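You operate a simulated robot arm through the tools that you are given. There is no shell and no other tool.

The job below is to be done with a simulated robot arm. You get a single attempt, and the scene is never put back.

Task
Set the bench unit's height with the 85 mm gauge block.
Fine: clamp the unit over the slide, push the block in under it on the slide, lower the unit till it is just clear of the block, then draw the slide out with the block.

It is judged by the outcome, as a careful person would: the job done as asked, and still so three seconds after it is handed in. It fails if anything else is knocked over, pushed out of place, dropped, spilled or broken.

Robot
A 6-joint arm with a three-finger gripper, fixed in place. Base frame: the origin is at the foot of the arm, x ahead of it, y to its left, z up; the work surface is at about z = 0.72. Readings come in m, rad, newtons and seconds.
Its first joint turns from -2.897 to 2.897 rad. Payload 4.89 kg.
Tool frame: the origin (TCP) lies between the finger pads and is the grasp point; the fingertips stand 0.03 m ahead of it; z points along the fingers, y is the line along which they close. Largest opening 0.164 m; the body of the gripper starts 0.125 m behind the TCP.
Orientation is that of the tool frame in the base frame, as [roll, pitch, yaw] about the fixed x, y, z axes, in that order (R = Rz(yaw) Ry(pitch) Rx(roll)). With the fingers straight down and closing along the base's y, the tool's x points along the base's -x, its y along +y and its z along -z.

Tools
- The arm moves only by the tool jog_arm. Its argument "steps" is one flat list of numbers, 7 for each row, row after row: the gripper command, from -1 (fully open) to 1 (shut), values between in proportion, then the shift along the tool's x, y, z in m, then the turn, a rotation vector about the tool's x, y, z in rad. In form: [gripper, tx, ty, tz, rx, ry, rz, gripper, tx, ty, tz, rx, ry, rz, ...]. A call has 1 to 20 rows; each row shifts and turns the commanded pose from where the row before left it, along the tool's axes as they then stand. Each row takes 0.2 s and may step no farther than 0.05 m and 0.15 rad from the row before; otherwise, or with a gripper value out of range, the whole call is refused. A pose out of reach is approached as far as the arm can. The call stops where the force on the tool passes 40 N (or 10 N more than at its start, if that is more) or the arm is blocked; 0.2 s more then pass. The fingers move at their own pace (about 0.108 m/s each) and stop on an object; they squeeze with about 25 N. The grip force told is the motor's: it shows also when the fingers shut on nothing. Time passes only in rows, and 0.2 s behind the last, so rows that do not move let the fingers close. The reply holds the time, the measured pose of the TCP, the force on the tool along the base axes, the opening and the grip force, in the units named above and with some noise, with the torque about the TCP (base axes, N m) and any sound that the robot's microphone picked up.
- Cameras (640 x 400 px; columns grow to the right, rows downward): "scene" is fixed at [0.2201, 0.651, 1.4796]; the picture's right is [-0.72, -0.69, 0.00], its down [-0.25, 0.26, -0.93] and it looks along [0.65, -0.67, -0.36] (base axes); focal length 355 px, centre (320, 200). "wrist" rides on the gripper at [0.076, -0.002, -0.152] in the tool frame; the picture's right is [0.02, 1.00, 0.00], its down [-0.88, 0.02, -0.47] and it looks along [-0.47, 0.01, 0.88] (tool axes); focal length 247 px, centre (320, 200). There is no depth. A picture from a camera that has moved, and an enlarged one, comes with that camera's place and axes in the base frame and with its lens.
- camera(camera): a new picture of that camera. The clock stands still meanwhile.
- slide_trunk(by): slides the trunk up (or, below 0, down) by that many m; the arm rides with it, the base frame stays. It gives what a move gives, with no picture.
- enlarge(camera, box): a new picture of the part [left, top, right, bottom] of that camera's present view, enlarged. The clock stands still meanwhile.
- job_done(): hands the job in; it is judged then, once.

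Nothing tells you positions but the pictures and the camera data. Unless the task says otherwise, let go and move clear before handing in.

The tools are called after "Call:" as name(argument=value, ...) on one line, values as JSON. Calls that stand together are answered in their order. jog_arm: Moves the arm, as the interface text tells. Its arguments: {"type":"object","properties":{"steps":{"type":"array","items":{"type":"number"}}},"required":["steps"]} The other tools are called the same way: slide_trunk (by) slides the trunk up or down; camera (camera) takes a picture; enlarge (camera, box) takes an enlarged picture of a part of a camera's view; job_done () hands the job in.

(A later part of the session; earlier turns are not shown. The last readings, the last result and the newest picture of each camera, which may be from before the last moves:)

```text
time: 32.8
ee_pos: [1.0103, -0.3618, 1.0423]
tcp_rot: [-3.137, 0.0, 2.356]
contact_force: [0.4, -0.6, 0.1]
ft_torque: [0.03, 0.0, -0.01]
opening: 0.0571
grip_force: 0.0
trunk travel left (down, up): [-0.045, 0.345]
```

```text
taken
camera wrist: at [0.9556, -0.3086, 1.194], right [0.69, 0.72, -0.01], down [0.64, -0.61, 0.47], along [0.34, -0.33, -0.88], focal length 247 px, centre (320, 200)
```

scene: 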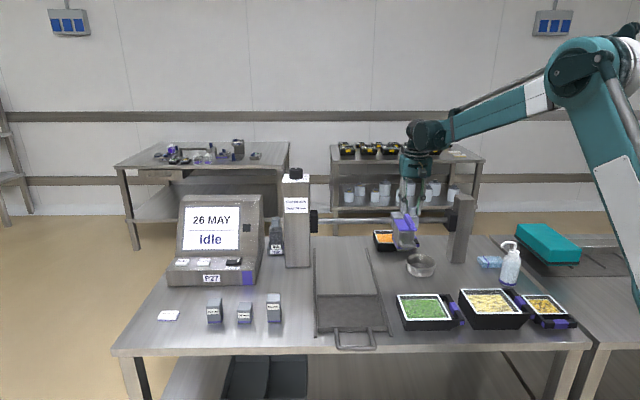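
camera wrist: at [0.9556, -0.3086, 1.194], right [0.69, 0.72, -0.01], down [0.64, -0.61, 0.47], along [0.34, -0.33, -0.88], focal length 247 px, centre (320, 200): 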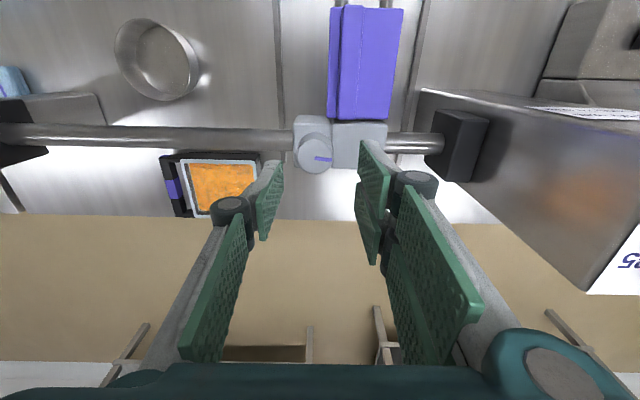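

The head is centred at lane s≈0.495. Now I'll re-orient, lower and grip the clamp knob for tightening.

Call:
jog_arm(steps=[0.3, 0, -0.005, 0, 0, 0, -0.1336, 0.3, 0, 0, 0, 0, 0, -0.1336, 0.3, 0, 0, 0, 0, 0, -0.1336, 0.3, 0, 0, 0, 0, 0, -0.1336, 0.3, 0, 0, 0, 0, 0, -0.1336, 0.3, 0, 0, 0, 0, 0, -0.1336, 0.3, 0, 0, 0, 0, 0, -0.1336, 0.3, 0, 0, 0, 0, 0, -0.1336, 0.3, 0, 0, 0, 0, 0, -0.1336, 0.3, 0, 0, 0, 0, 0, -0.1336, 0.3, 0, 0, 0.03, 0, 0, 0, 0.3, 0, 0, 0.03, 0, 0, 0, 0.3, 0, 0, 0, 0, 0, 0])

Call:
camera(camera="wrist")

Call:
enlarge(camera="scene", box=[300, 150, 420, 270])

```text
time: 35.6
ee_pos: [1.0079, -0.3652, 0.9798]
tcp_rot: [3.141, -0.006, -2.59]
contact_force: [0.3, 0.1, -0.2]
ft_torque: [-0.02, -0.03, -0.01]
opening: 0.0575
grip_force: 0.1
trunk travel left (down, up): [-0.045, 0.345]
```

```text
taken
camera wrist: at [0.9439, -0.4072, 1.1338], right [-0.54, 0.84, 0.0], down [0.74, 0.48, 0.47], along [0.39, 0.25, -0.88], focal length 247 px, centre (320, 200)
```

wrist: 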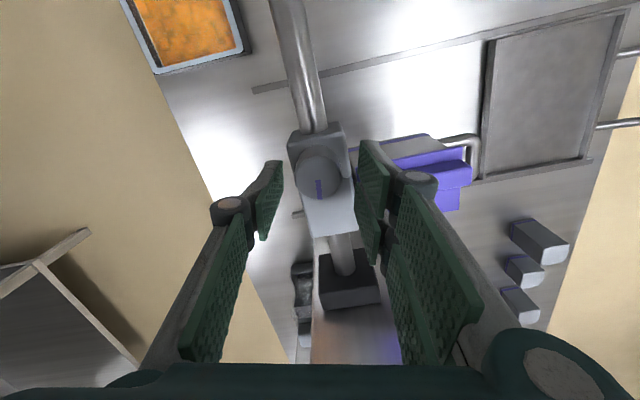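

```text
3.33 times, centred on (360, 210) of scene
camera zoom: at [0.2201, 0.651, 1.4796], right [-0.72, -0.69, 0.0], down [-0.25, 0.26, -0.93], along [0.65, -0.67, -0.36], focal length 1183 px, centre (187, 167)
```

zoom: 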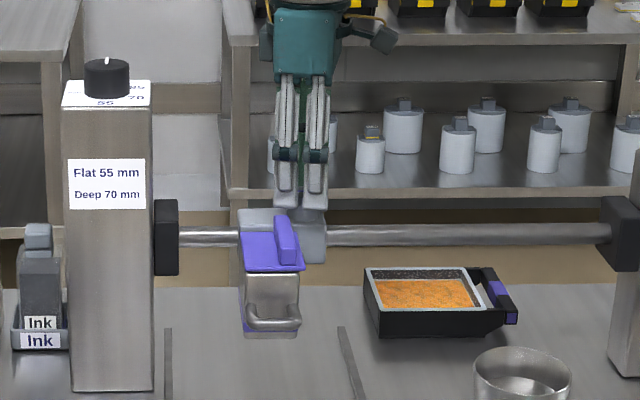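

Call:
jog_arm(steps=[0.3, 0, 0, 0.018, 0, 0, 0, 0.6, 0, 0, 0, 0, 0, 0, 1, 0, 0, 0, 0, 0, 0, 1, 0, 0, 0, 0, 0, 0])

Call:
enlarge(camera="wrist", box=[220, 110, 420, 260])

```text
time: 36.7
ee_pos: [1.0075, -0.3676, 0.9613]
tcp_rot: [-3.137, -0.005, -2.595]
contact_force: [9.6, -10.1, 1.4]
ft_torque: [0.02, 0.12, -0.01]
opening: 0.0364
grip_force: 44.9
trunk travel left (down, up): [-0.045, 0.345]
stopped in row 4: the force on the tool passed its limit at 41 N (the readings are from after the stop); the commanded pose is now the measured one
```

```text
2.67 times, centred on (320, 185) of wrist
camera zoom: at [0.9437, -0.4086, 1.1148], right [-0.54, 0.84, 0.0], down [0.74, 0.48, 0.47], along [0.4, 0.25, -0.88], focal length 659 px, centre (320, 240)
```

zoom: 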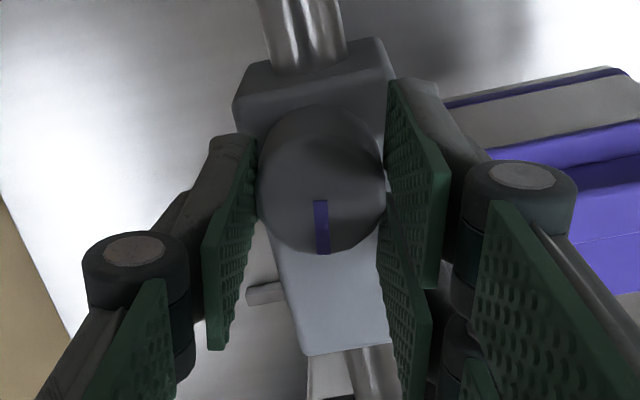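

Gripped. Now turning clockwise (seen from above) to clamp.

Call:
jog_arm(steps=[1, -0.0005, -0.002, 0, 0, 0, 0, 1, 0, 0, 0, 0, 0, 0.1, 1, 0, 0, 0, 0, 0, 0.1, 1, 0, 0, 0, 0, 0, 0.1, 1, 0, 0, 0, 0, 0, 0.1, 1, 0, 0, 0, 0, 0, 0.1, 1, 0, 0, 0, 0, 0, 0.1, 1, 0, 0, 0, 0, 0, 0])

Call:
enlarge(camera="wrist", box=[220, 110, 420, 260])

```text
time: 38.5
ee_pos: [1.0074, -0.3673, 0.9629]
tcp_rot: [-3.135, -0.002, 3.089]
contact_force: [-14.1, 6.6, 2.3]
ft_torque: [0.17, 0.54, 0.04]
opening: 0.0365
grip_force: 45.7
trunk travel left (down, up): [-0.045, 0.345]
```

```text
2.67 times, centred on (320, 185) of wrist
camera zoom: at [0.9316, -0.3647, 1.1149], right [0.03, 1.0, -0.01], down [0.88, -0.02, 0.47], along [0.47, -0.02, -0.88], focal length 659 px, centre (320, 240)
```

zoom: 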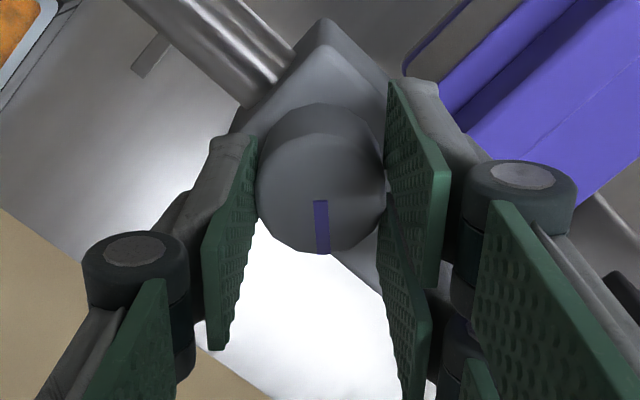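

Call:
jog_arm(steps=[1, 0, 0, 0, 0, 0, 0.1, 1, 0, 0, 0, 0, 0, 0.1, 1, 0, 0, 0, 0, 0, 0.1, 1, 0, 0, 0, 0, 0, 0.1, 1, 0, 0, 0, 0, 0, 0.1, 1, 0, 0, 0, 0, 0, 0.1, 1, 0, 0, 0, 0, 0, 0.1, 1, 0, 0, 0, 0, 0, 0])

Call:
enlarge(camera="wrist", box=[220, 110, 420, 260])

```text
time: 40.3
ee_pos: [1.0079, -0.3667, 0.9621]
tcp_rot: [-3.137, 0.002, 2.391]
contact_force: [-19.4, 17.3, -1.9]
ft_torque: [0.6, 0.56, -0.03]
opening: 0.0361
grip_force: 45.2
trunk travel left (down, up): [-0.045, 0.345]
```

```text
2.67 times, centred on (320, 185) of wrist
camera zoom: at [0.9517, -0.3164, 1.1151], right [0.67, 0.75, -0.01], down [0.66, -0.58, 0.47], along [0.35, -0.32, -0.88], focal length 659 px, centre (320, 240)
```

zoom: 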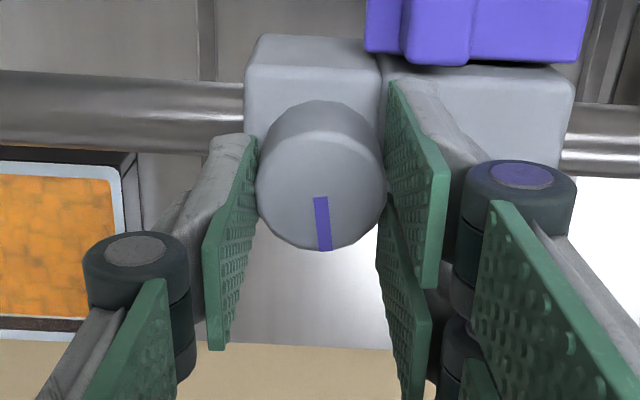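

Call:
jog_arm(steps=[1, 0, 0, 0, 0, 0, 0.08, 1, 0, 0, 0, 0, 0, 0.08, 1, 0, 0, 0, 0, 0, 0.08, 1, 0, 0, 0, 0, 0, 0])

Call:
enlarge(camera="wrist", box=[220, 110, 420, 260])

```text
time: 41.3
ee_pos: [1.008, -0.3665, 0.9619]
tcp_rot: [-3.137, 0.004, 2.149]
contact_force: [-1.9, 6.7, 2.3]
ft_torque: [-0.22, -0.49, 0.67]
opening: 0.0362
grip_force: 45.3
trunk travel left (down, up): [-0.045, 0.345]
```

```text
2.67 times, centred on (320, 185) of wrist
camera zoom: at [0.9651, -0.3042, 1.1145], right [0.82, 0.57, -0.01], down [0.5, -0.72, 0.48], along [0.27, -0.4, -0.88], focal length 659 px, centre (320, 240)
```

zoom: 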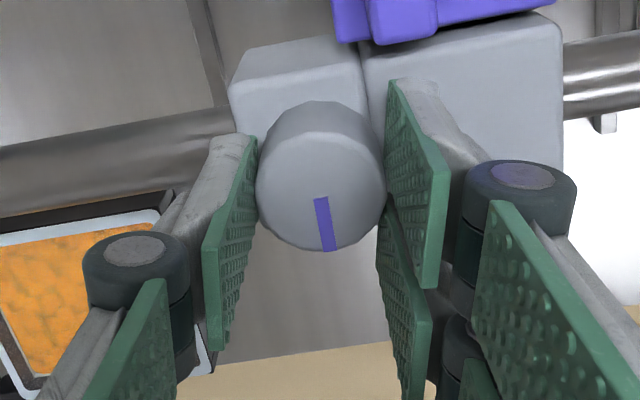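

The mark is back where it originally stood when clamped, with tightening torque present. I'll verify the clamp by nudging along the bar.

Call:
jog_arm(steps=[1, 0.0005, 0.002, 0, 0, 0, 0, 1, 0.0005, 0.002, 0, 0, 0, 0, 1, 0.0005, 0.002, 0, 0, 0, 0])

Call:
enlarge(camera="wrist", box=[220, 110, 420, 260])

```text
time: 42.1
ee_pos: [1.0082, -0.3669, 0.9609]
tcp_rot: [-3.132, 0.002, 2.149]
contact_force: [-14.8, -4.1, 0.3]
ft_torque: [0.3, 0.05, 0.42]
opening: 0.0362
grip_force: 45.3
trunk travel left (down, up): [-0.045, 0.345]
stopped in row 3: the force on the tool passed its limit at 43 N (the readings are from after the stop); the commanded pose is now the measured one
```

```text
2.67 times, centred on (320, 185) of wrist
camera zoom: at [0.9664, -0.3038, 1.1149], right [0.83, 0.56, -0.01], down [0.5, -0.72, 0.47], along [0.26, -0.4, -0.88], focal length 659 px, centre (320, 240)
```

zoom: 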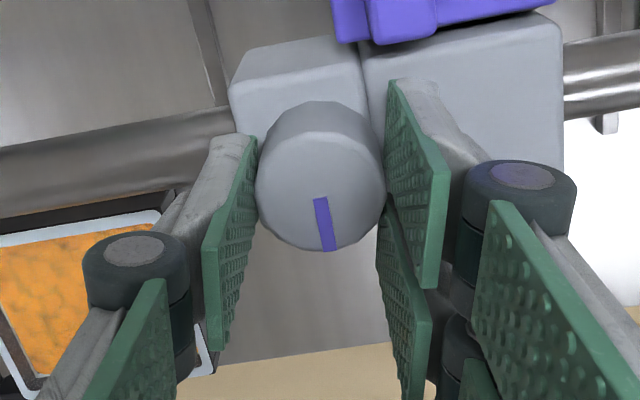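

The clamp holds (over 40 N without moving). Releasing, rising, and swinging over to the 85 mm block.

Call:
jog_arm(steps=[0.3, 0, 0, 0, 0, 0, 0, 0.3, 0, 0, 0, 0, 0, 0, 0.3, 0, 0, -0.03, 0, 0, 0, 0.3, 0, 0, -0.045, 0, 0, 0, 0.3, 0, 0, -0.045, 0, 0, 0, 0.3, 0, 0, -0.045, 0, 0, 0, 0.3, 0, 0, 0, 0, 0, -0.1035, 0.3, 0, 0, 0, 0, 0, -0.1035, 0.3, 0, 0, 0, 0, 0, 0])

Call:
camera(camera="wrist")

```text
time: 44.1
ee_pos: [1.0124, -0.3642, 1.1262]
tcp_rot: [-3.132, 0.0, 2.356]
contact_force: [-0.4, 0.6, 0.6]
ft_torque: [-0.02, 0.0, -0.03]
opening: 0.0575
grip_force: 0.0
trunk travel left (down, up): [-0.045, 0.345]
```

```text
taken
camera wrist: at [0.9573, -0.3112, 1.2798], right [0.69, 0.72, -0.01], down [0.64, -0.61, 0.47], along [0.34, -0.33, -0.88], focal length 247 px, centre (320, 200)
```

wrist: 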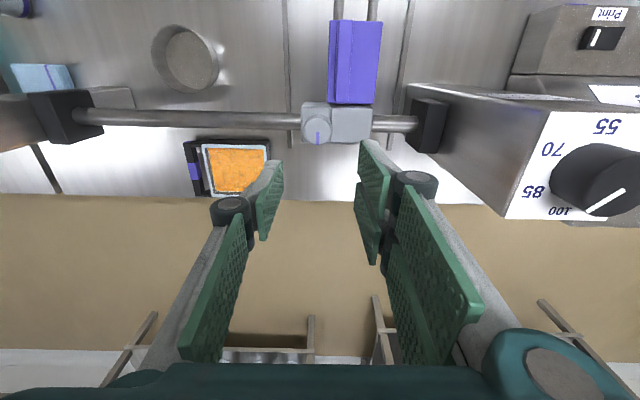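

Call:
jog_arm(steps=[0.3, 0.045, 0, 0, -0.0096, 0, 0, 0.3, 0.045, 0, 0, 0, 0, 0, 0.3, 0.045, 0, 0, 0, 0, 0, 0.3, 0.045, 0, 0, 0, 0, 0, 0.3, 0.045, 0, 0, 0, 0, 0, 0.3, 0.019, 0.041, 0, 0, 0, 0, 0.3, 0.019, 0.041, 0, 0, 0, 0, 0.1, 0.019, 0.041, 0, 0, 0, 0, 0.1, 0.019, 0.041, 0, 0, 0, 0, 0.1, 0.019, 0.041, 0, 0, 0, 0, 0.1, 0.019, 0.041, 0, 0, 0, 0, 0.1, 0.019, 0.041, 0, 0, 0, 0, 0.1, 0, 0, 0, 0, 0, 0])

Call:
camera(camera="wrist")

Call:
enlarge(camera="scene", box=[290, 180, 420, 260])

```text
time: 46.9
ee_pos: [0.9622, 0.0931, 1.1224]
tcp_rot: [3.141, -0.001, 2.356]
contact_force: [1.0, -1.1, 0.2]
ft_torque: [0.04, 0.0, -0.03]
opening: 0.0738
grip_force: 0.0
trunk travel left (down, up): [-0.045, 0.345]
```

```text
taken
camera wrist: at [0.9065, 0.1458, 1.2747], right [0.69, 0.72, 0.0], down [0.64, -0.61, 0.47], along [0.34, -0.33, -0.88], focal length 247 px, centre (320, 200)
```

wrist: 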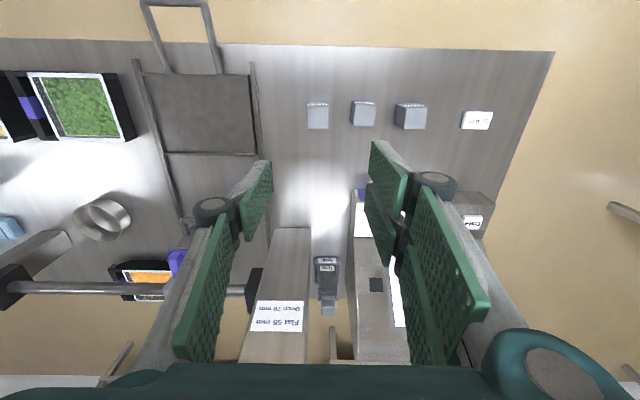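

```text
4.92 times, centred on (355, 220) of scene
camera zoom: at [0.2201, 0.651, 1.4796], right [-0.72, -0.69, 0.0], down [-0.25, 0.26, -0.93], along [0.65, -0.67, -0.36], focal length 1748 px, centre (148, 102)
```

zoom: 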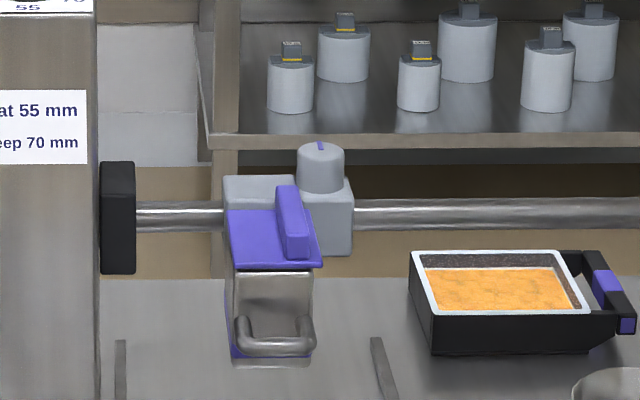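

The 85 mm block is the one nearest the slide, right under the gripper line. I'll zoom to check alignment.

Call:
enlarge(camera="wrist", box=[270, 70, 450, 170])

```text
3.56 times, centred on (360, 120) of wrist
camera zoom: at [0.9065, 0.1458, 1.2747], right [0.69, 0.72, 0.0], down [0.64, -0.61, 0.47], along [0.34, -0.33, -0.88], focal length 878 px, centre (178, 484)
```

zoom: 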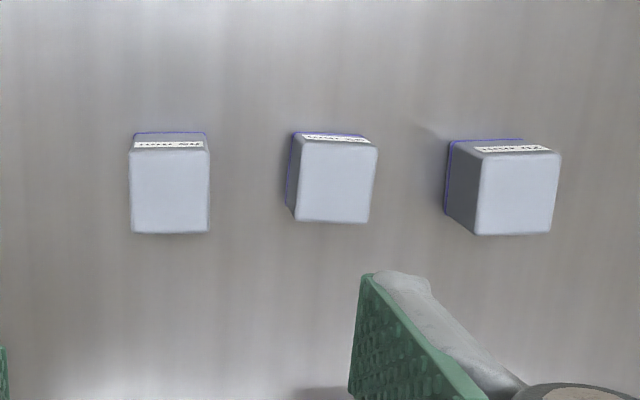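

Call:
jog_arm(steps=[0.1, -0.003, -0.0046, 0, 0, 0, 0, 0.1, 0, 0, 0.045, 0, 0, 0, 0.1, 0, 0, 0.045, 0, 0, 0, 0.1, 0, 0, 0.045, 0, 0, 0, 0.1, 0, 0, 0.045, 0, 0, 0, 0.1, 0, 0, 0.045, 0, 0, 0, 0.1, 0, 0, 0.045, 0, 0, 0, 0.1, 0, 0, 0.01, 0, 0, 0, 0.1, 0, 0, 0, 0, 0, 0])

Call:
camera(camera="wrist")

Call:
enlarge(camera="scene", box=[190, 220, 330, 340])

```text
time: 48.9
ee_pos: [0.9582, 0.0866, 0.8462]
tcp_rot: [-3.14, 0.001, 2.356]
contact_force: [-0.1, 0.1, -0.2]
ft_torque: [0.01, -0.01, 0.03]
opening: 0.0737
grip_force: 0.1
trunk travel left (down, up): [-0.045, 0.345]
```

```text
taken
camera wrist: at [0.9034, 0.1384, 0.9987], right [0.69, 0.72, 0.0], down [0.64, -0.61, 0.47], along [0.34, -0.33, -0.88], focal length 247 px, centre (320, 200)
```

wrist: 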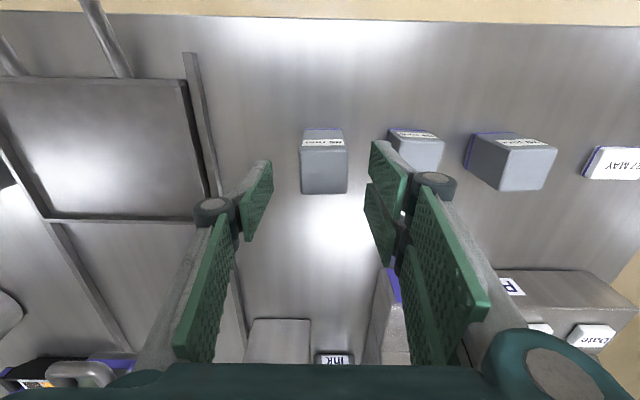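

```text
3.33 times, centred on (260, 280) of scene
camera zoom: at [0.2201, 0.651, 1.4796], right [-0.72, -0.69, 0.0], down [-0.25, 0.26, -0.93], along [0.65, -0.67, -0.36], focal length 1183 px, centre (520, -67)
```

zoom: 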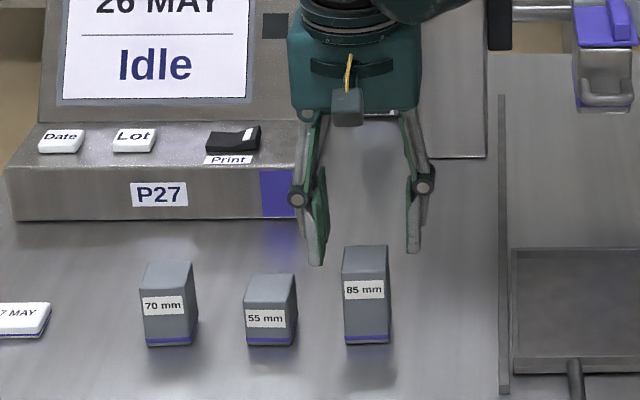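

Call:
jog_arm(steps=[0.1, 0, 0.003, 0.02, 0, 0, 0, 0.1, 0, 0, 0.025, 0, 0, 0, 0.1, 0, 0, 0.018, 0, 0, 0, 0.3, 0, 0, 0, 0, 0, 0, 0.6, 0, 0, 0, 0, 0, 0, 1, 0, 0, 0, 0, 0, 0, 1, 0, 0, 0, 0, 0, 0])

Call:
camera(camera="wrist")

```text
time: 50.5
ee_pos: [0.9626, 0.0906, 0.7825]
tcp_rot: [3.139, 0.0, 2.356]
contact_force: [0.1, -0.6, 0.4]
ft_torque: [-0.01, 0.01, -0.05]
opening: 0.0415
grip_force: 24.7
trunk travel left (down, up): [-0.045, 0.345]
```

```text
taken
camera wrist: at [0.9072, 0.1417, 0.935], right [0.69, 0.72, 0.0], down [0.64, -0.61, 0.47], along [0.34, -0.33, -0.88], focal length 247 px, centre (320, 200)
```

wrist: 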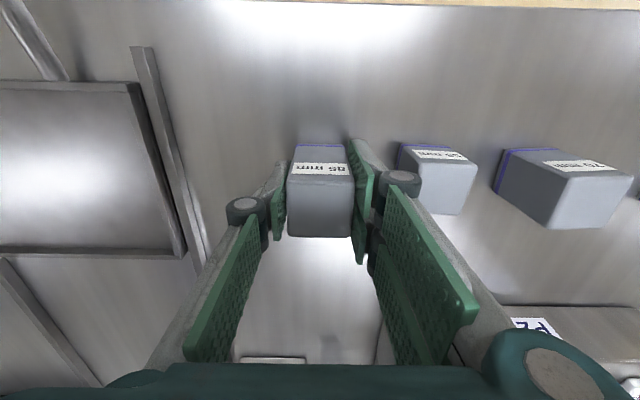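

The block is held (41.5 mm wide). Lifting it and carrying it over the tray centre.

Call:
jog_arm(steps=[1, 0, 0, -0.02, 0, 0, 0, 1, 0, 0, -0.03, 0, 0, 0, 1, 0, 0, -0.03, 0, 0, 0, 1, -0.0033, -0.0306, 0, 0, 0, 0, 1, -0.0033, -0.0306, 0, 0, 0, 0, 1, -0.0033, -0.0306, 0, 0, 0, 0, 1, -0.0033, -0.0306, 0, 0, 0, 0, 1, -0.0033, -0.0306, 0, 0, 0, 0, 1, -0.0033, -0.0306, 0, 0, 0, 0, 1, 0, -0.0306, 0, 0, 0, 0, 1, 0, -0.0306, 0, 0, 0, 0, 1, 0, 0, 0, 0, 0, 0])

Call:
camera(camera="wrist")

Call:
enlarge(camera="scene", box=[270, 200, 430, 360])

```text
time: 53.1
ee_pos: [0.8001, -0.1033, 0.8621]
tcp_rot: [-3.141, 0.0, 2.358]
contact_force: [-0.3, -0.1, 0.0]
ft_torque: [-0.04, 0.03, 0.0]
opening: 0.0001
grip_force: 24.9
trunk travel left (down, up): [-0.045, 0.345]
```

```text
taken
camera wrist: at [0.7458, -0.0505, 1.0155], right [0.69, 0.72, 0.0], down [0.64, -0.61, 0.47], along [0.34, -0.33, -0.88], focal length 247 px, centre (320, 200)
```

wrist: 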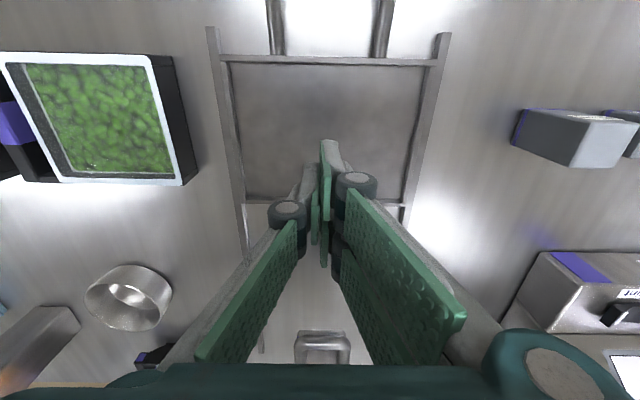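

```text
2.50 times, centred on (350, 280) of scene
camera zoom: at [0.2201, 0.651, 1.4796], right [-0.72, -0.69, 0.0], down [-0.25, 0.26, -0.93], along [0.65, -0.67, -0.36], focal length 887 px, centre (245, 0)
```

zoom: 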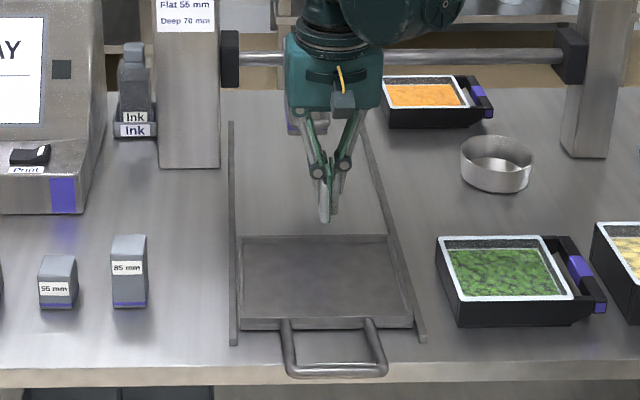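

The block slipped out of the grip and the fingers closed on nothing; it appears to be still standing near its place. I'll look at it before retrying.

Call:
enlarge(camera="scene", box=[190, 280, 300, 340])

Call:
enlarge(camera="wrist", box=[490, 80, 640, 190])

```text
5.82 times, centred on (245, 310) of scene
camera zoom: at [0.2201, 0.651, 1.4796], right [-0.72, -0.69, 0.0], down [-0.25, 0.26, -0.93], along [0.65, -0.67, -0.36], focal length 2065 px, centre (756, -440)
```

zoom: 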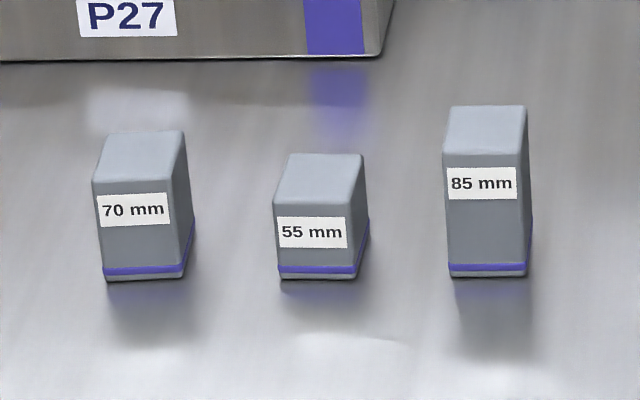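

```text
3.64 times, centred on (565, 135) of wrist
camera zoom: at [0.7458, -0.0505, 1.0155], right [0.69, 0.72, 0.0], down [0.64, -0.61, 0.47], along [0.34, -0.33, -0.88], focal length 898 px, centre (-571, 436)
```

zoom: 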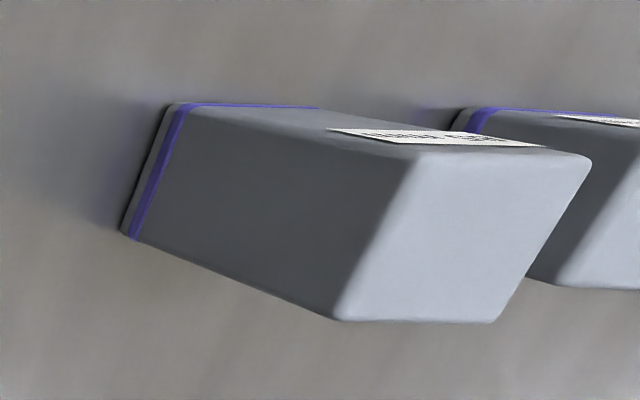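

The block just slid from the pads (only shifted about 1 mm). I'll go back, grip it lower with the full pad on it, let the squeeze build up, and lift slowly.

Call:
jog_arm(steps=[0.1, 0, 0, 0, 0, 0, 0, 0.1, 0, 0.0306, 0, 0, 0, 0, 0.1, 0, 0.0306, 0, 0, 0, 0, 0.1, 0.0033, 0.0306, 0, 0, 0, 0, 0.1, 0.0033, 0.0306, 0, 0, 0, 0, 0.1, 0.0033, 0.0306, 0, 0, 0, 0, 0.1, 0.0033, 0.0306, 0, 0, 0, 0, 0.1, 0.0033, 0.0306, 0, 0, 0, 0, 0.1, 0.0033, 0.0306, 0, 0, 0, 0, 0.1, 0, 0, 0, 0, 0, 0])

Call:
camera(camera="wrist")

```text
time: 55.3
ee_pos: [0.9627, 0.088, 0.8637]
tcp_rot: [-3.141, 0.0, 2.353]
contact_force: [-1.5, -1.1, -0.1]
ft_torque: [0.05, -0.01, -0.03]
opening: 0.0736
grip_force: 0.1
trunk travel left (down, up): [-0.045, 0.345]
```

```text
taken
camera wrist: at [0.908, 0.1398, 1.0166], right [0.69, 0.72, 0.0], down [0.64, -0.61, 0.47], along [0.34, -0.33, -0.88], focal length 247 px, centre (320, 200)
```

wrist: 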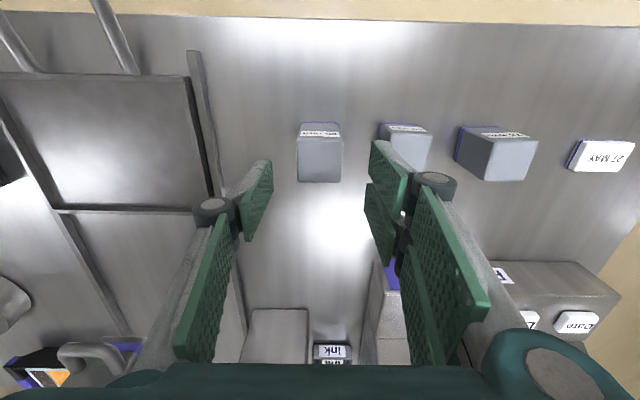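

Call:
jog_arm(steps=[0.1, 0.003, -0.001, 0.03, 0, 0, 0, 0.1, 0, 0, 0.03, 0, 0, 0, 0.1, 0, 0, 0.03, 0, 0, 0, 0.1, 0, 0, 0.015, 0, 0, 0, 0.4, 0, 0, 0, 0, 0, 0, 1, 0, 0, 0, 0, 0, 0, 1, 0, 0, 0, 0, 0, 0, 1, 0, 0, 0, 0, 0, 0, 1, 0, 0, 0, 0, 0, 0, 1, 0, 0, 0, 0, 0, 0])

Call:
camera(camera="wrist")

```text
time: 57.5
ee_pos: [0.9572, 0.0882, 0.7581]
tcp_rot: [3.141, 0.0, 2.357]
contact_force: [-0.1, 0.8, -0.1]
ft_torque: [0.02, -0.02, 0.0]
opening: 0.0418
grip_force: 25.6
trunk travel left (down, up): [-0.045, 0.345]
```

```text
taken
camera wrist: at [0.9036, 0.1407, 0.9125], right [0.69, 0.72, 0.0], down [0.64, -0.61, 0.47], along [0.34, -0.33, -0.88], focal length 247 px, centre (320, 200)
```

wrist: 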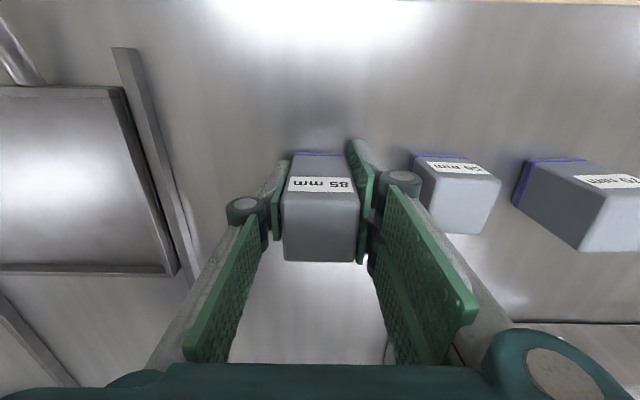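

Now lifting slowly by 3 cm and checking that the block stays in the grip.

Call:
jog_arm(steps=[1, 0, 0, -0.003, 0, 0, 0, 1, 0, 0, -0.005, 0, 0, 0, 1, 0, 0, -0.006, 0, 0, 0, 1, 0, 0, -0.006, 0, 0, 0, 1, 0, 0, 0, 0, 0, 0])

Call:
camera(camera="wrist")

Call:
enlarge(camera="scene", box=[190, 240, 330, 340])

```text
time: 58.7
ee_pos: [0.9583, 0.0888, 0.7805]
tcp_rot: [-3.141, 0.0, 2.356]
contact_force: [0.1, 0.7, -2.4]
ft_torque: [-0.02, -0.01, 0.02]
opening: 0.0415
grip_force: 24.9
trunk travel left (down, up): [-0.045, 0.345]
```

```text
taken
camera wrist: at [0.9036, 0.1406, 0.9322], right [0.69, 0.72, 0.0], down [0.64, -0.61, 0.47], along [0.34, -0.33, -0.88], focal length 247 px, centre (320, 200)
```

wrist: 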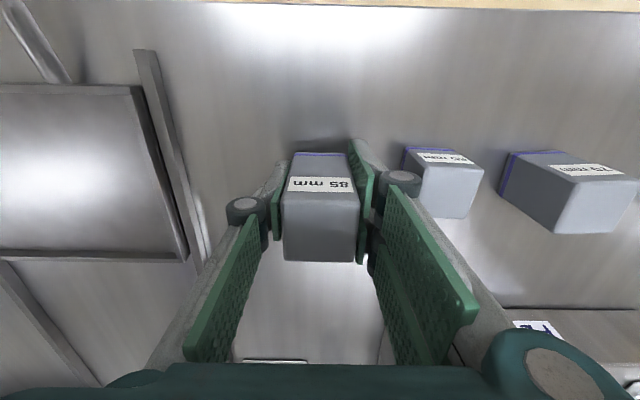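

```text
4.00 times, centred on (260, 290) of scene
camera zoom: at [0.2201, 0.651, 1.4796], right [-0.72, -0.69, 0.0], down [-0.25, 0.26, -0.93], along [0.65, -0.67, -0.36], focal length 1420 px, centre (560, -160)
```

zoom: 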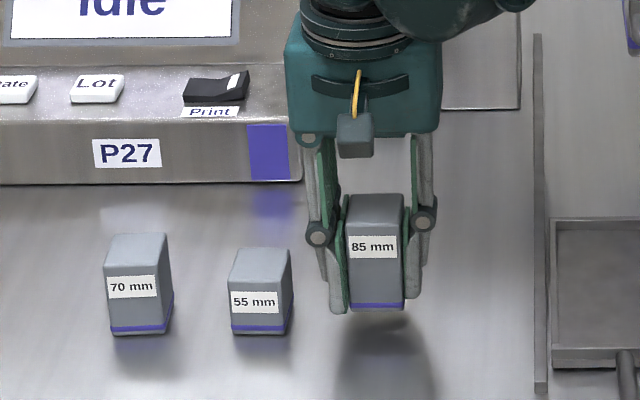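

It's firmly held now. Raising more and carrying it to the tray centre.

Call:
jog_arm(steps=[1, 0, 0, -0.015, 0, 0, 0, 1, 0, 0, -0.015, 0, 0, 0, 1, 0, 0, -0.015, 0, 0, 0, 1, -0.0027, -0.0266, 0, 0, 0, 0, 1, -0.0027, -0.0266, 0, 0, 0, 0, 1, -0.0027, -0.0266, 0, 0, 0, 0, 1, -0.0027, -0.0266, 0, 0, 0, 0, 1, -0.0027, -0.0266, 0, 0, 0, 0, 1, -0.0027, -0.0266, 0, 0, 0, 0, 1, -0.0027, -0.0266, 0, 0, 0, 0, 1, -0.0027, -0.0266, 0, 0, 0, 0, 1, -0.0027, -0.0266, 0, 0, 0, 0, 1, 0, 0, 0, 0, 0, 0])

Call:
camera(camera="wrist")

Call:
enlarge(camera="scene", box=[270, 200, 430, 360])

```text
time: 61.5
ee_pos: [0.8039, -0.0968, 0.8238]
tcp_rot: [3.141, 0.0, 2.354]
contact_force: [-0.8, -0.1, -3.2]
ft_torque: [-0.03, 0.05, -0.01]
opening: 0.0414
grip_force: 24.5
trunk travel left (down, up): [-0.045, 0.345]
```

```text
taken
camera wrist: at [0.7504, -0.045, 0.9764], right [0.69, 0.72, 0.0], down [0.64, -0.61, 0.47], along [0.34, -0.33, -0.88], focal length 247 px, centre (320, 200)
```

wrist: 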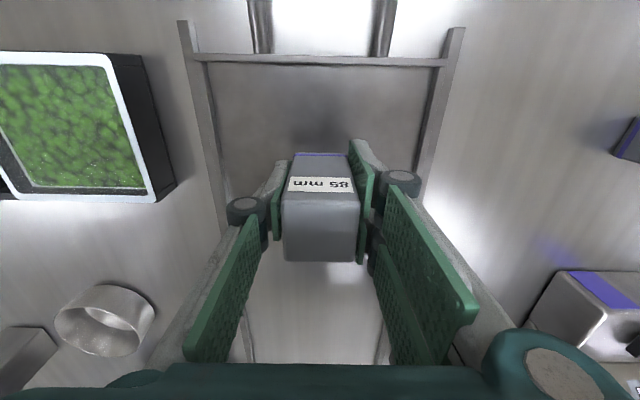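

```text
2.50 times, centred on (350, 280) of scene
camera zoom: at [0.2201, 0.651, 1.4796], right [-0.72, -0.69, 0.0], down [-0.25, 0.26, -0.93], along [0.65, -0.67, -0.36], focal length 887 px, centre (245, 0)
```

zoom: 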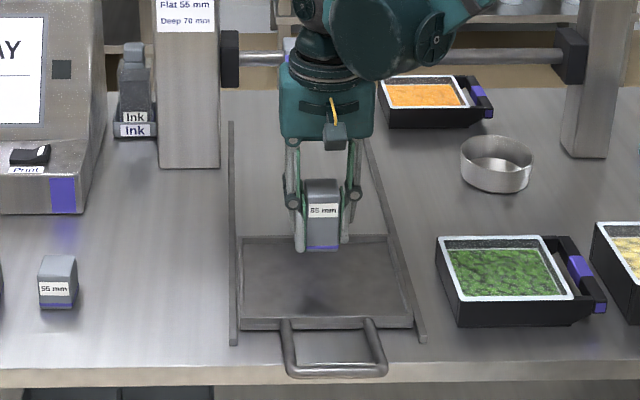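

Call:
jog_arm(steps=[1, 0, 0, 0.015, 0, 0, 0, 1, 0, 0, 0.015, 0, 0, 0, 1, 0, 0, 0.012, 0, 0, 0, 1, 0, 0, 0.003, 0, 0, 0, 1, 0, 0, 0.003, 0, 0, 0])

Call:
enlarge(camera="scene", box=[290, 240, 410, 350])

```text
time: 62.7
ee_pos: [0.8076, -0.0956, 0.7748]
tcp_rot: [-3.141, 0.001, 2.356]
contact_force: [-0.5, -0.7, -1.7]
ft_torque: [0.01, 0.02, -0.01]
opening: 0.0414
grip_force: 25.1
trunk travel left (down, up): [-0.045, 0.345]
```

```text
3.64 times, centred on (350, 295) of scene
camera zoom: at [0.2201, 0.651, 1.4796], right [-0.72, -0.69, 0.0], down [-0.25, 0.26, -0.93], along [0.65, -0.67, -0.36], focal length 1291 px, centre (211, -146)
```

zoom: 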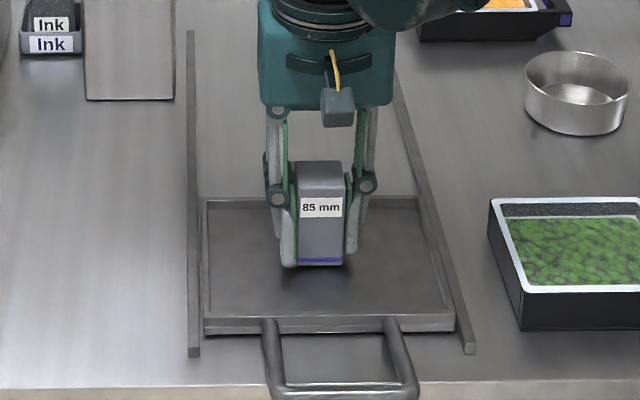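

Call:
jog_arm(steps=[1, 0, 0, 0.002, 0, 0, 0, 1, 0, 0, 0.002, 0, 0, 0, 1, 0, 0, 0, 0, 0, 0])

Call:
enlarge(camera="scene", box=[310, 270, 390, 330])

```text
time: 63.5
ee_pos: [0.8075, -0.0962, 0.7719]
tcp_rot: [-3.141, 0.002, 2.355]
contact_force: [3.1, 1.1, 13.7]
ft_torque: [0.02, -0.02, 0.0]
opening: 0.0416
grip_force: 24.9
trunk travel left (down, up): [-0.045, 0.345]
```

```text
6.67 times, centred on (350, 300) of scene
camera zoom: at [0.2201, 0.651, 1.4796], right [-0.72, -0.69, 0.0], down [-0.25, 0.26, -0.93], along [0.65, -0.67, -0.36], focal length 2366 px, centre (120, -467)
```

zoom: 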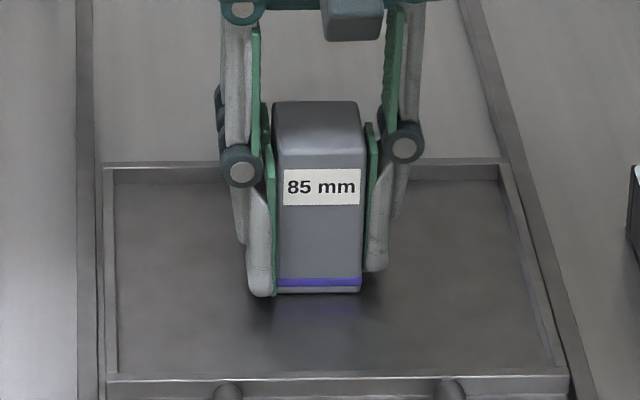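

The block rests on the tray (contact felt). Relieving, opening, and rising clear.

Call:
jog_arm(steps=[1, 0, 0, -0.0015, 0, 0, 0, 0.4, 0, 0, 0, 0, 0, 0, 0.2, 0, 0, 0, 0, 0, 0, 0.2, 0, 0, -0.01, 0, 0, 0, 0.2, 0, 0, -0.03, 0, 0, 0, 0.2, 0, 0, -0.045, 0, 0, 0, 0.2, 0, 0, -0.045, 0, 0, 0, 0.2, 0.04, 0, -0.01, 0, 0, 0, 0.2, 0.04, 0, 0, 0, 0, 0, 0.2, 0, 0, 0, 0, 0, 0])

Call:
camera(camera="wrist")

Call:
enlarge(camera="scene", box=[290, 220, 410, 360])

```text
time: 65.7
ee_pos: [0.7494, -0.0397, 0.9128]
tcp_rot: [3.141, 0.0, 2.357]
contact_force: [0.0, -0.8, 0.3]
ft_torque: [0.06, 0.02, 0.0]
opening: 0.0658
grip_force: 0.1
trunk travel left (down, up): [-0.045, 0.345]
```

```text
taken
camera wrist: at [0.6949, 0.0114, 1.0649], right [0.69, 0.72, 0.0], down [0.64, -0.61, 0.47], along [0.34, -0.33, -0.88], focal length 247 px, centre (320, 200)
```

wrist: 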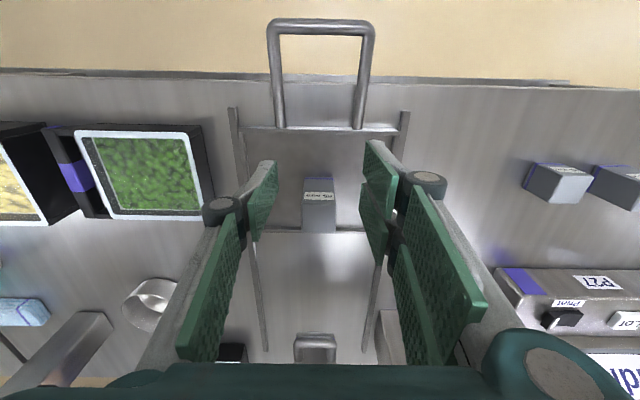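

```text
2.86 times, centred on (350, 290) of scene
camera zoom: at [0.2201, 0.651, 1.4796], right [-0.72, -0.69, 0.0], down [-0.25, 0.26, -0.93], along [0.65, -0.67, -0.36], focal length 1014 px, centre (234, -57)
```

zoom: 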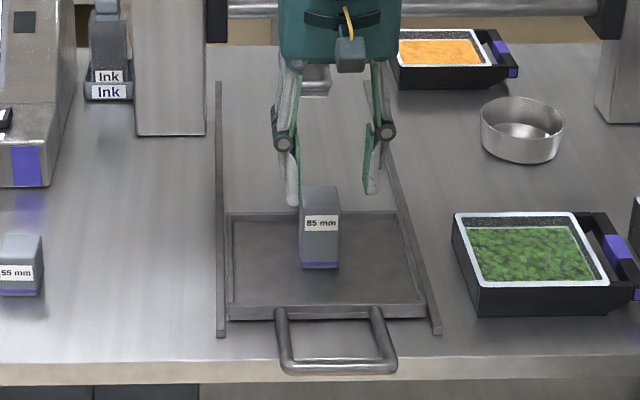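

The block stands upright at the tray's centre. Next I'll put closed fingers inside the slide's U-handle, to push the tray's front wall inward slowly.

Call:
jog_arm(steps=[1, 0.024, -0.001, 0, 0, 0, 0, 1, 0.024, -0.001, 0, 0, 0, 0, 1, 0, 0, 0, 0, 0, 0, 1, 0, 0, 0, 0, 0, 0, 1, 0, 0, 0.04, 0, 0, 0, 1, 0, 0, 0.04, 0, 0, 0, 1, 0, 0, 0.02, 0, 0, 0, 1, 0, 0, 0, 0, 0, 0])

Call:
camera(camera="wrist")

Call:
enlarge(camera="scene", box=[290, 220, 410, 360])

```text
time: 67.5
ee_pos: [0.7143, -0.0065, 0.8138]
tcp_rot: [3.141, 0.001, 2.357]
contact_force: [-0.8, 0.1, 0.3]
ft_torque: [0.02, -0.05, 0.0]
opening: 0.0001
grip_force: 24.8
trunk travel left (down, up): [-0.045, 0.345]
```

```text
taken
camera wrist: at [0.6593, 0.045, 0.9658], right [0.69, 0.72, 0.0], down [0.64, -0.61, 0.47], along [0.34, -0.33, -0.88], focal length 247 px, centre (320, 200)
```

wrist: 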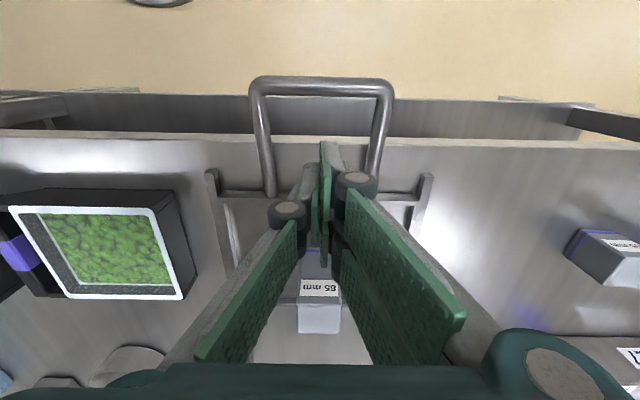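

```text
2.86 times, centred on (350, 290) of scene
camera zoom: at [0.2201, 0.651, 1.4796], right [-0.72, -0.69, 0.0], down [-0.25, 0.26, -0.93], along [0.65, -0.67, -0.36], focal length 1014 px, centre (234, -57)
```

zoom: 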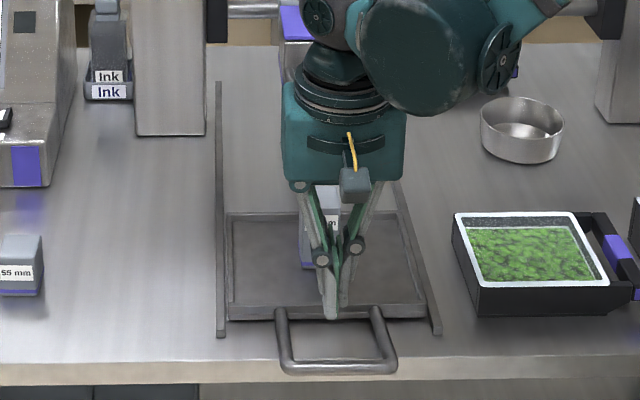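

Call:
jog_arm(steps=[1, 0, 0, 0.03, 0, 0, 0, 1, 0, 0, 0.018, 0, 0, 0, 1, -0.008, 0, 0, 0, 0, 0, 1, -0.008, 0, 0, 0, 0, 0, 1, -0.008, 0, 0, 0, 0, 0, 1, -0.008, 0, 0, 0, 0, 0, 1, -0.008, 0, 0, 0, 0, 0, 1, 0, 0, 0, 0, 0, 0])

Call:
camera(camera="wrist")

Call:
enlarge(camera="scene", box=[290, 220, 410, 360])

```text
time: 69.3
ee_pos: [0.743, -0.0349, 0.7656]
tcp_rot: [-3.14, 0.001, 2.357]
contact_force: [0.2, 0.4, 0.1]
ft_torque: [-0.04, -0.02, 0.02]
opening: 0.0
grip_force: 24.6
trunk travel left (down, up): [-0.045, 0.345]
```

```text
taken
camera wrist: at [0.6877, 0.0167, 0.9178], right [0.69, 0.72, 0.0], down [0.64, -0.61, 0.47], along [0.34, -0.33, -0.88], focal length 247 px, centre (320, 200)
```

wrist: 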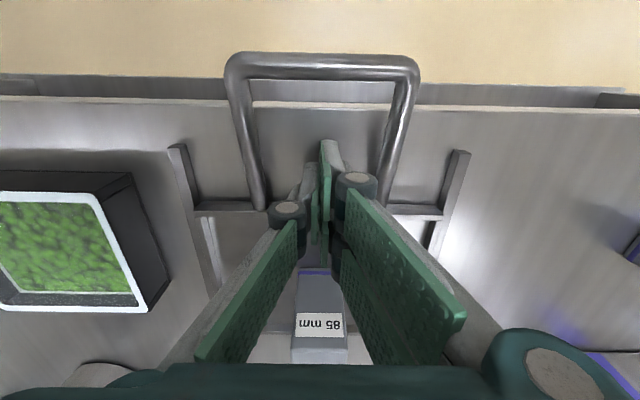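

```text
2.86 times, centred on (350, 290) of scene
camera zoom: at [0.2201, 0.651, 1.4796], right [-0.72, -0.69, 0.0], down [-0.25, 0.26, -0.93], along [0.65, -0.67, -0.36], focal length 1014 px, centre (234, -57)
```

zoom: 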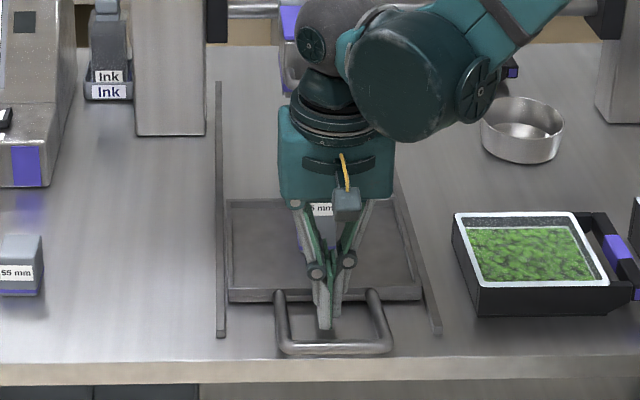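

The tray slides with almost no force and the block rides along. Continuing slowly by 10 cm.

Call:
jog_arm(steps=[1, -0.01, 0, 0, 0, 0, 0, 1, -0.01, 0, 0, 0, 0, 0, 1, -0.01, 0, 0, 0, 0, 0, 1, -0.01, 0, 0, 0, 0, 0, 1, -0.01, 0, 0, 0, 0, 0, 1, -0.01, 0, 0, 0, 0, 0, 1, -0.01, 0, 0, 0, 0, 0, 1, -0.01, 0, 0, 0, 0, 0, 1, -0.01, 0, 0, 0, 0, 0, 1, -0.01, 0, 0, 0, 0, 0, 1, 0, 0, 0, 0, 0, 0])

Call:
camera(camera="wrist")

Call:
enlarge(camera="scene", box=[290, 190, 410, 330])

```text
time: 71.7
ee_pos: [0.8123, -0.1063, 0.7648]
tcp_rot: [3.141, 0.001, 2.357]
contact_force: [-0.7, 0.2, -0.1]
ft_torque: [-0.02, -0.04, 0.02]
opening: 0.0001
grip_force: 24.8
trunk travel left (down, up): [-0.045, 0.345]
```

```text
taken
camera wrist: at [0.7572, -0.0535, 0.9179], right [0.69, 0.72, 0.0], down [0.64, -0.61, 0.47], along [0.34, -0.33, -0.88], focal length 247 px, centre (320, 200)
```

wrist: 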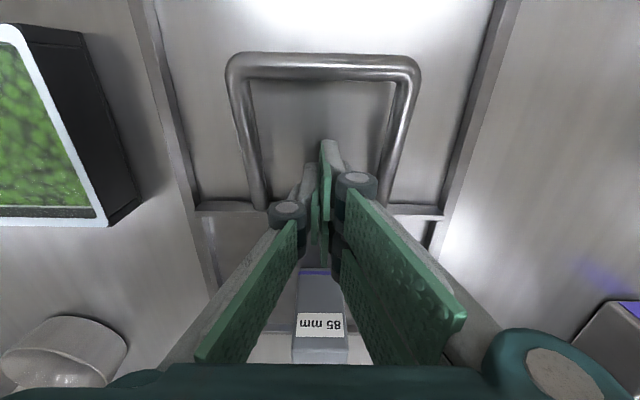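

```text
2.86 times, centred on (350, 260) of scene
camera zoom: at [0.2201, 0.651, 1.4796], right [-0.72, -0.69, 0.0], down [-0.25, 0.26, -0.93], along [0.65, -0.67, -0.36], focal length 1014 px, centre (234, 29)
```

zoom: 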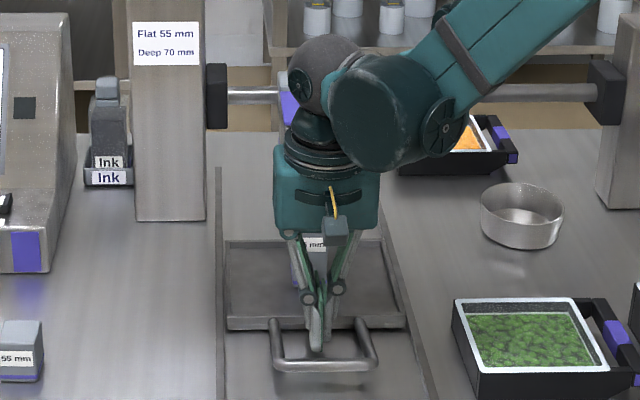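

The tray has travelled about 12 cm. I'll lift out of the handle and back off to see the gap between the block top and the unit's underside before going under.

Call:
jog_arm(steps=[1, 0.008, 0, 0, 0, 0, 0, 1, 0, 0, -0.04, 0, 0, 0, 1, 0, 0, -0.04, 0, 0, 0, 1, 0, 0, -0.04, 0, 0, 0, 1, 0.02, -0.045, 0, 0, 0, 0, 1, 0.02, -0.045, 0, 0, 0, 0, 1, 0.02, -0.045, 0, 0, 0, 0, 1, 0.02, -0.045, 0, 0, 0, 0, 1, 0, 0, 0, 0, 0, 0])

Call:
camera(camera="wrist")

Call:
enlarge(camera="scene", box=[310, 190, 410, 290])

```text
time: 73.7
ee_pos: [0.6219, -0.1714, 0.8859]
tcp_rot: [-3.141, 0.0, 2.356]
contact_force: [0.9, 0.4, -0.1]
ft_torque: [-0.08, 0.09, 0.01]
opening: 0.0001
grip_force: 24.8
trunk travel left (down, up): [-0.045, 0.345]
```

```text
taken
camera wrist: at [0.567, -0.1192, 1.0386], right [0.69, 0.72, 0.0], down [0.64, -0.61, 0.47], along [0.34, -0.33, -0.88], focal length 247 px, centre (320, 200)
```

wrist: 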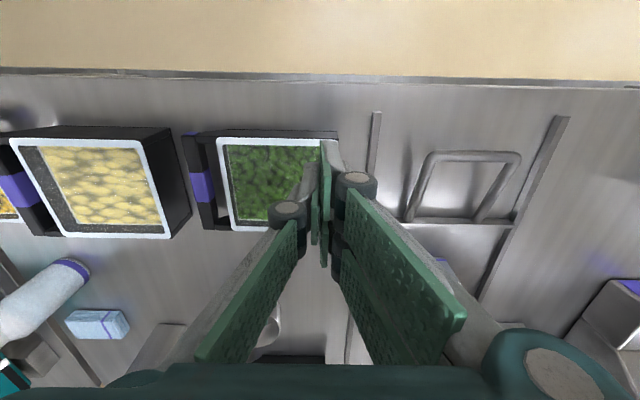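

```text
4.00 times, centred on (360, 240) of scene
camera zoom: at [0.2201, 0.651, 1.4796], right [-0.72, -0.69, 0.0], down [-0.25, 0.26, -0.93], along [0.65, -0.67, -0.36], focal length 1420 px, centre (160, 40)
```

zoom: 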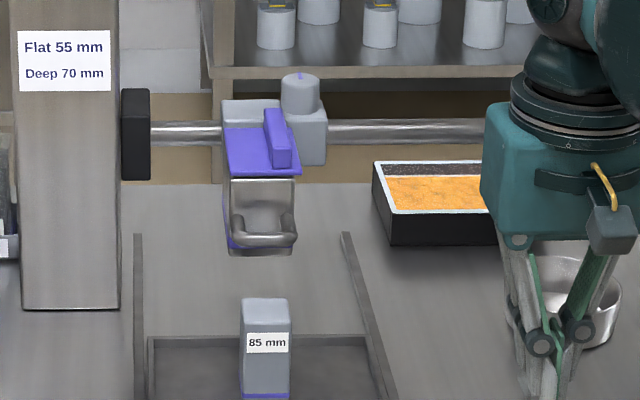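

The block stands straight in front of and in line with the unit. I'll now push the rest of the way from outside, on the handle's cross bar, so the gripper stays clear of the unit.

Call:
jog_arm(steps=[1, 0.0078, 0.0465, 0, 0, 0, 0, 1, 0.0078, 0.0465, 0, 0, 0, 0, 1, 0.0078, 0.0465, 0, 0, 0, 0, 1, 0.0078, 0.0465, 0, 0, 0, 0, 1, 0, 0, 0.04, 0, 0, 0, 1, 0, 0, 0.03, 0, 0, 0, 1, 0, 0, 0, 0, 0, 0])

Call:
camera(camera="wrist")

Call:
enlarge(camera="scene", box=[290, 190, 410, 350])

```text
time: 75.3
ee_pos: [0.7336, -0.0148, 0.8173]
tcp_rot: [3.141, 0.0, 2.356]
contact_force: [-0.1, -0.4, -0.1]
ft_torque: [0.02, 0.0, 0.01]
opening: 0.0
grip_force: 24.7
trunk travel left (down, up): [-0.045, 0.345]
```

```text
taken
camera wrist: at [0.6794, 0.0358, 0.9694], right [0.69, 0.72, 0.0], down [0.64, -0.61, 0.47], along [0.34, -0.33, -0.88], focal length 247 px, centre (320, 200)
```

wrist: 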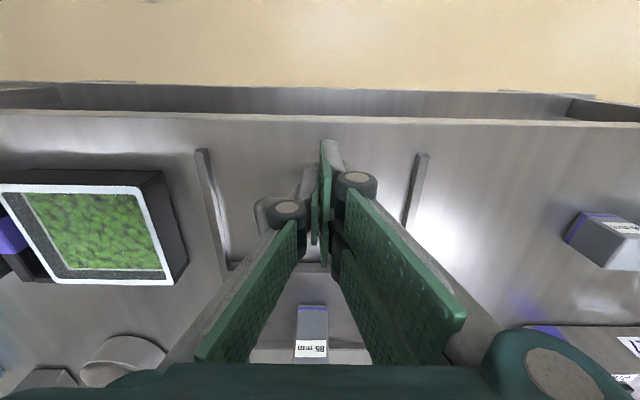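

```text
2.50 times, centred on (350, 270) of scene
camera zoom: at [0.2201, 0.651, 1.4796], right [-0.72, -0.69, 0.0], down [-0.25, 0.26, -0.93], along [0.65, -0.67, -0.36], focal length 887 px, centre (245, 25)
```

zoom: 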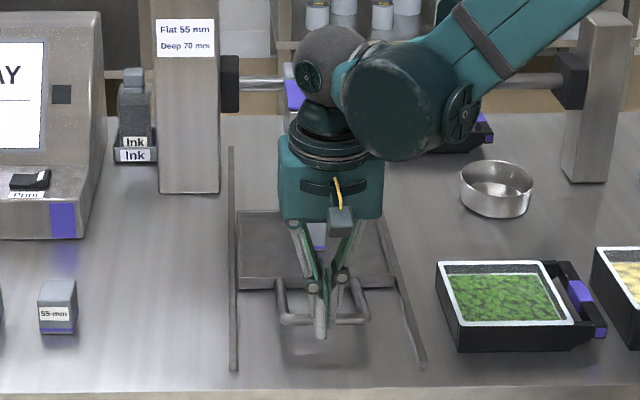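

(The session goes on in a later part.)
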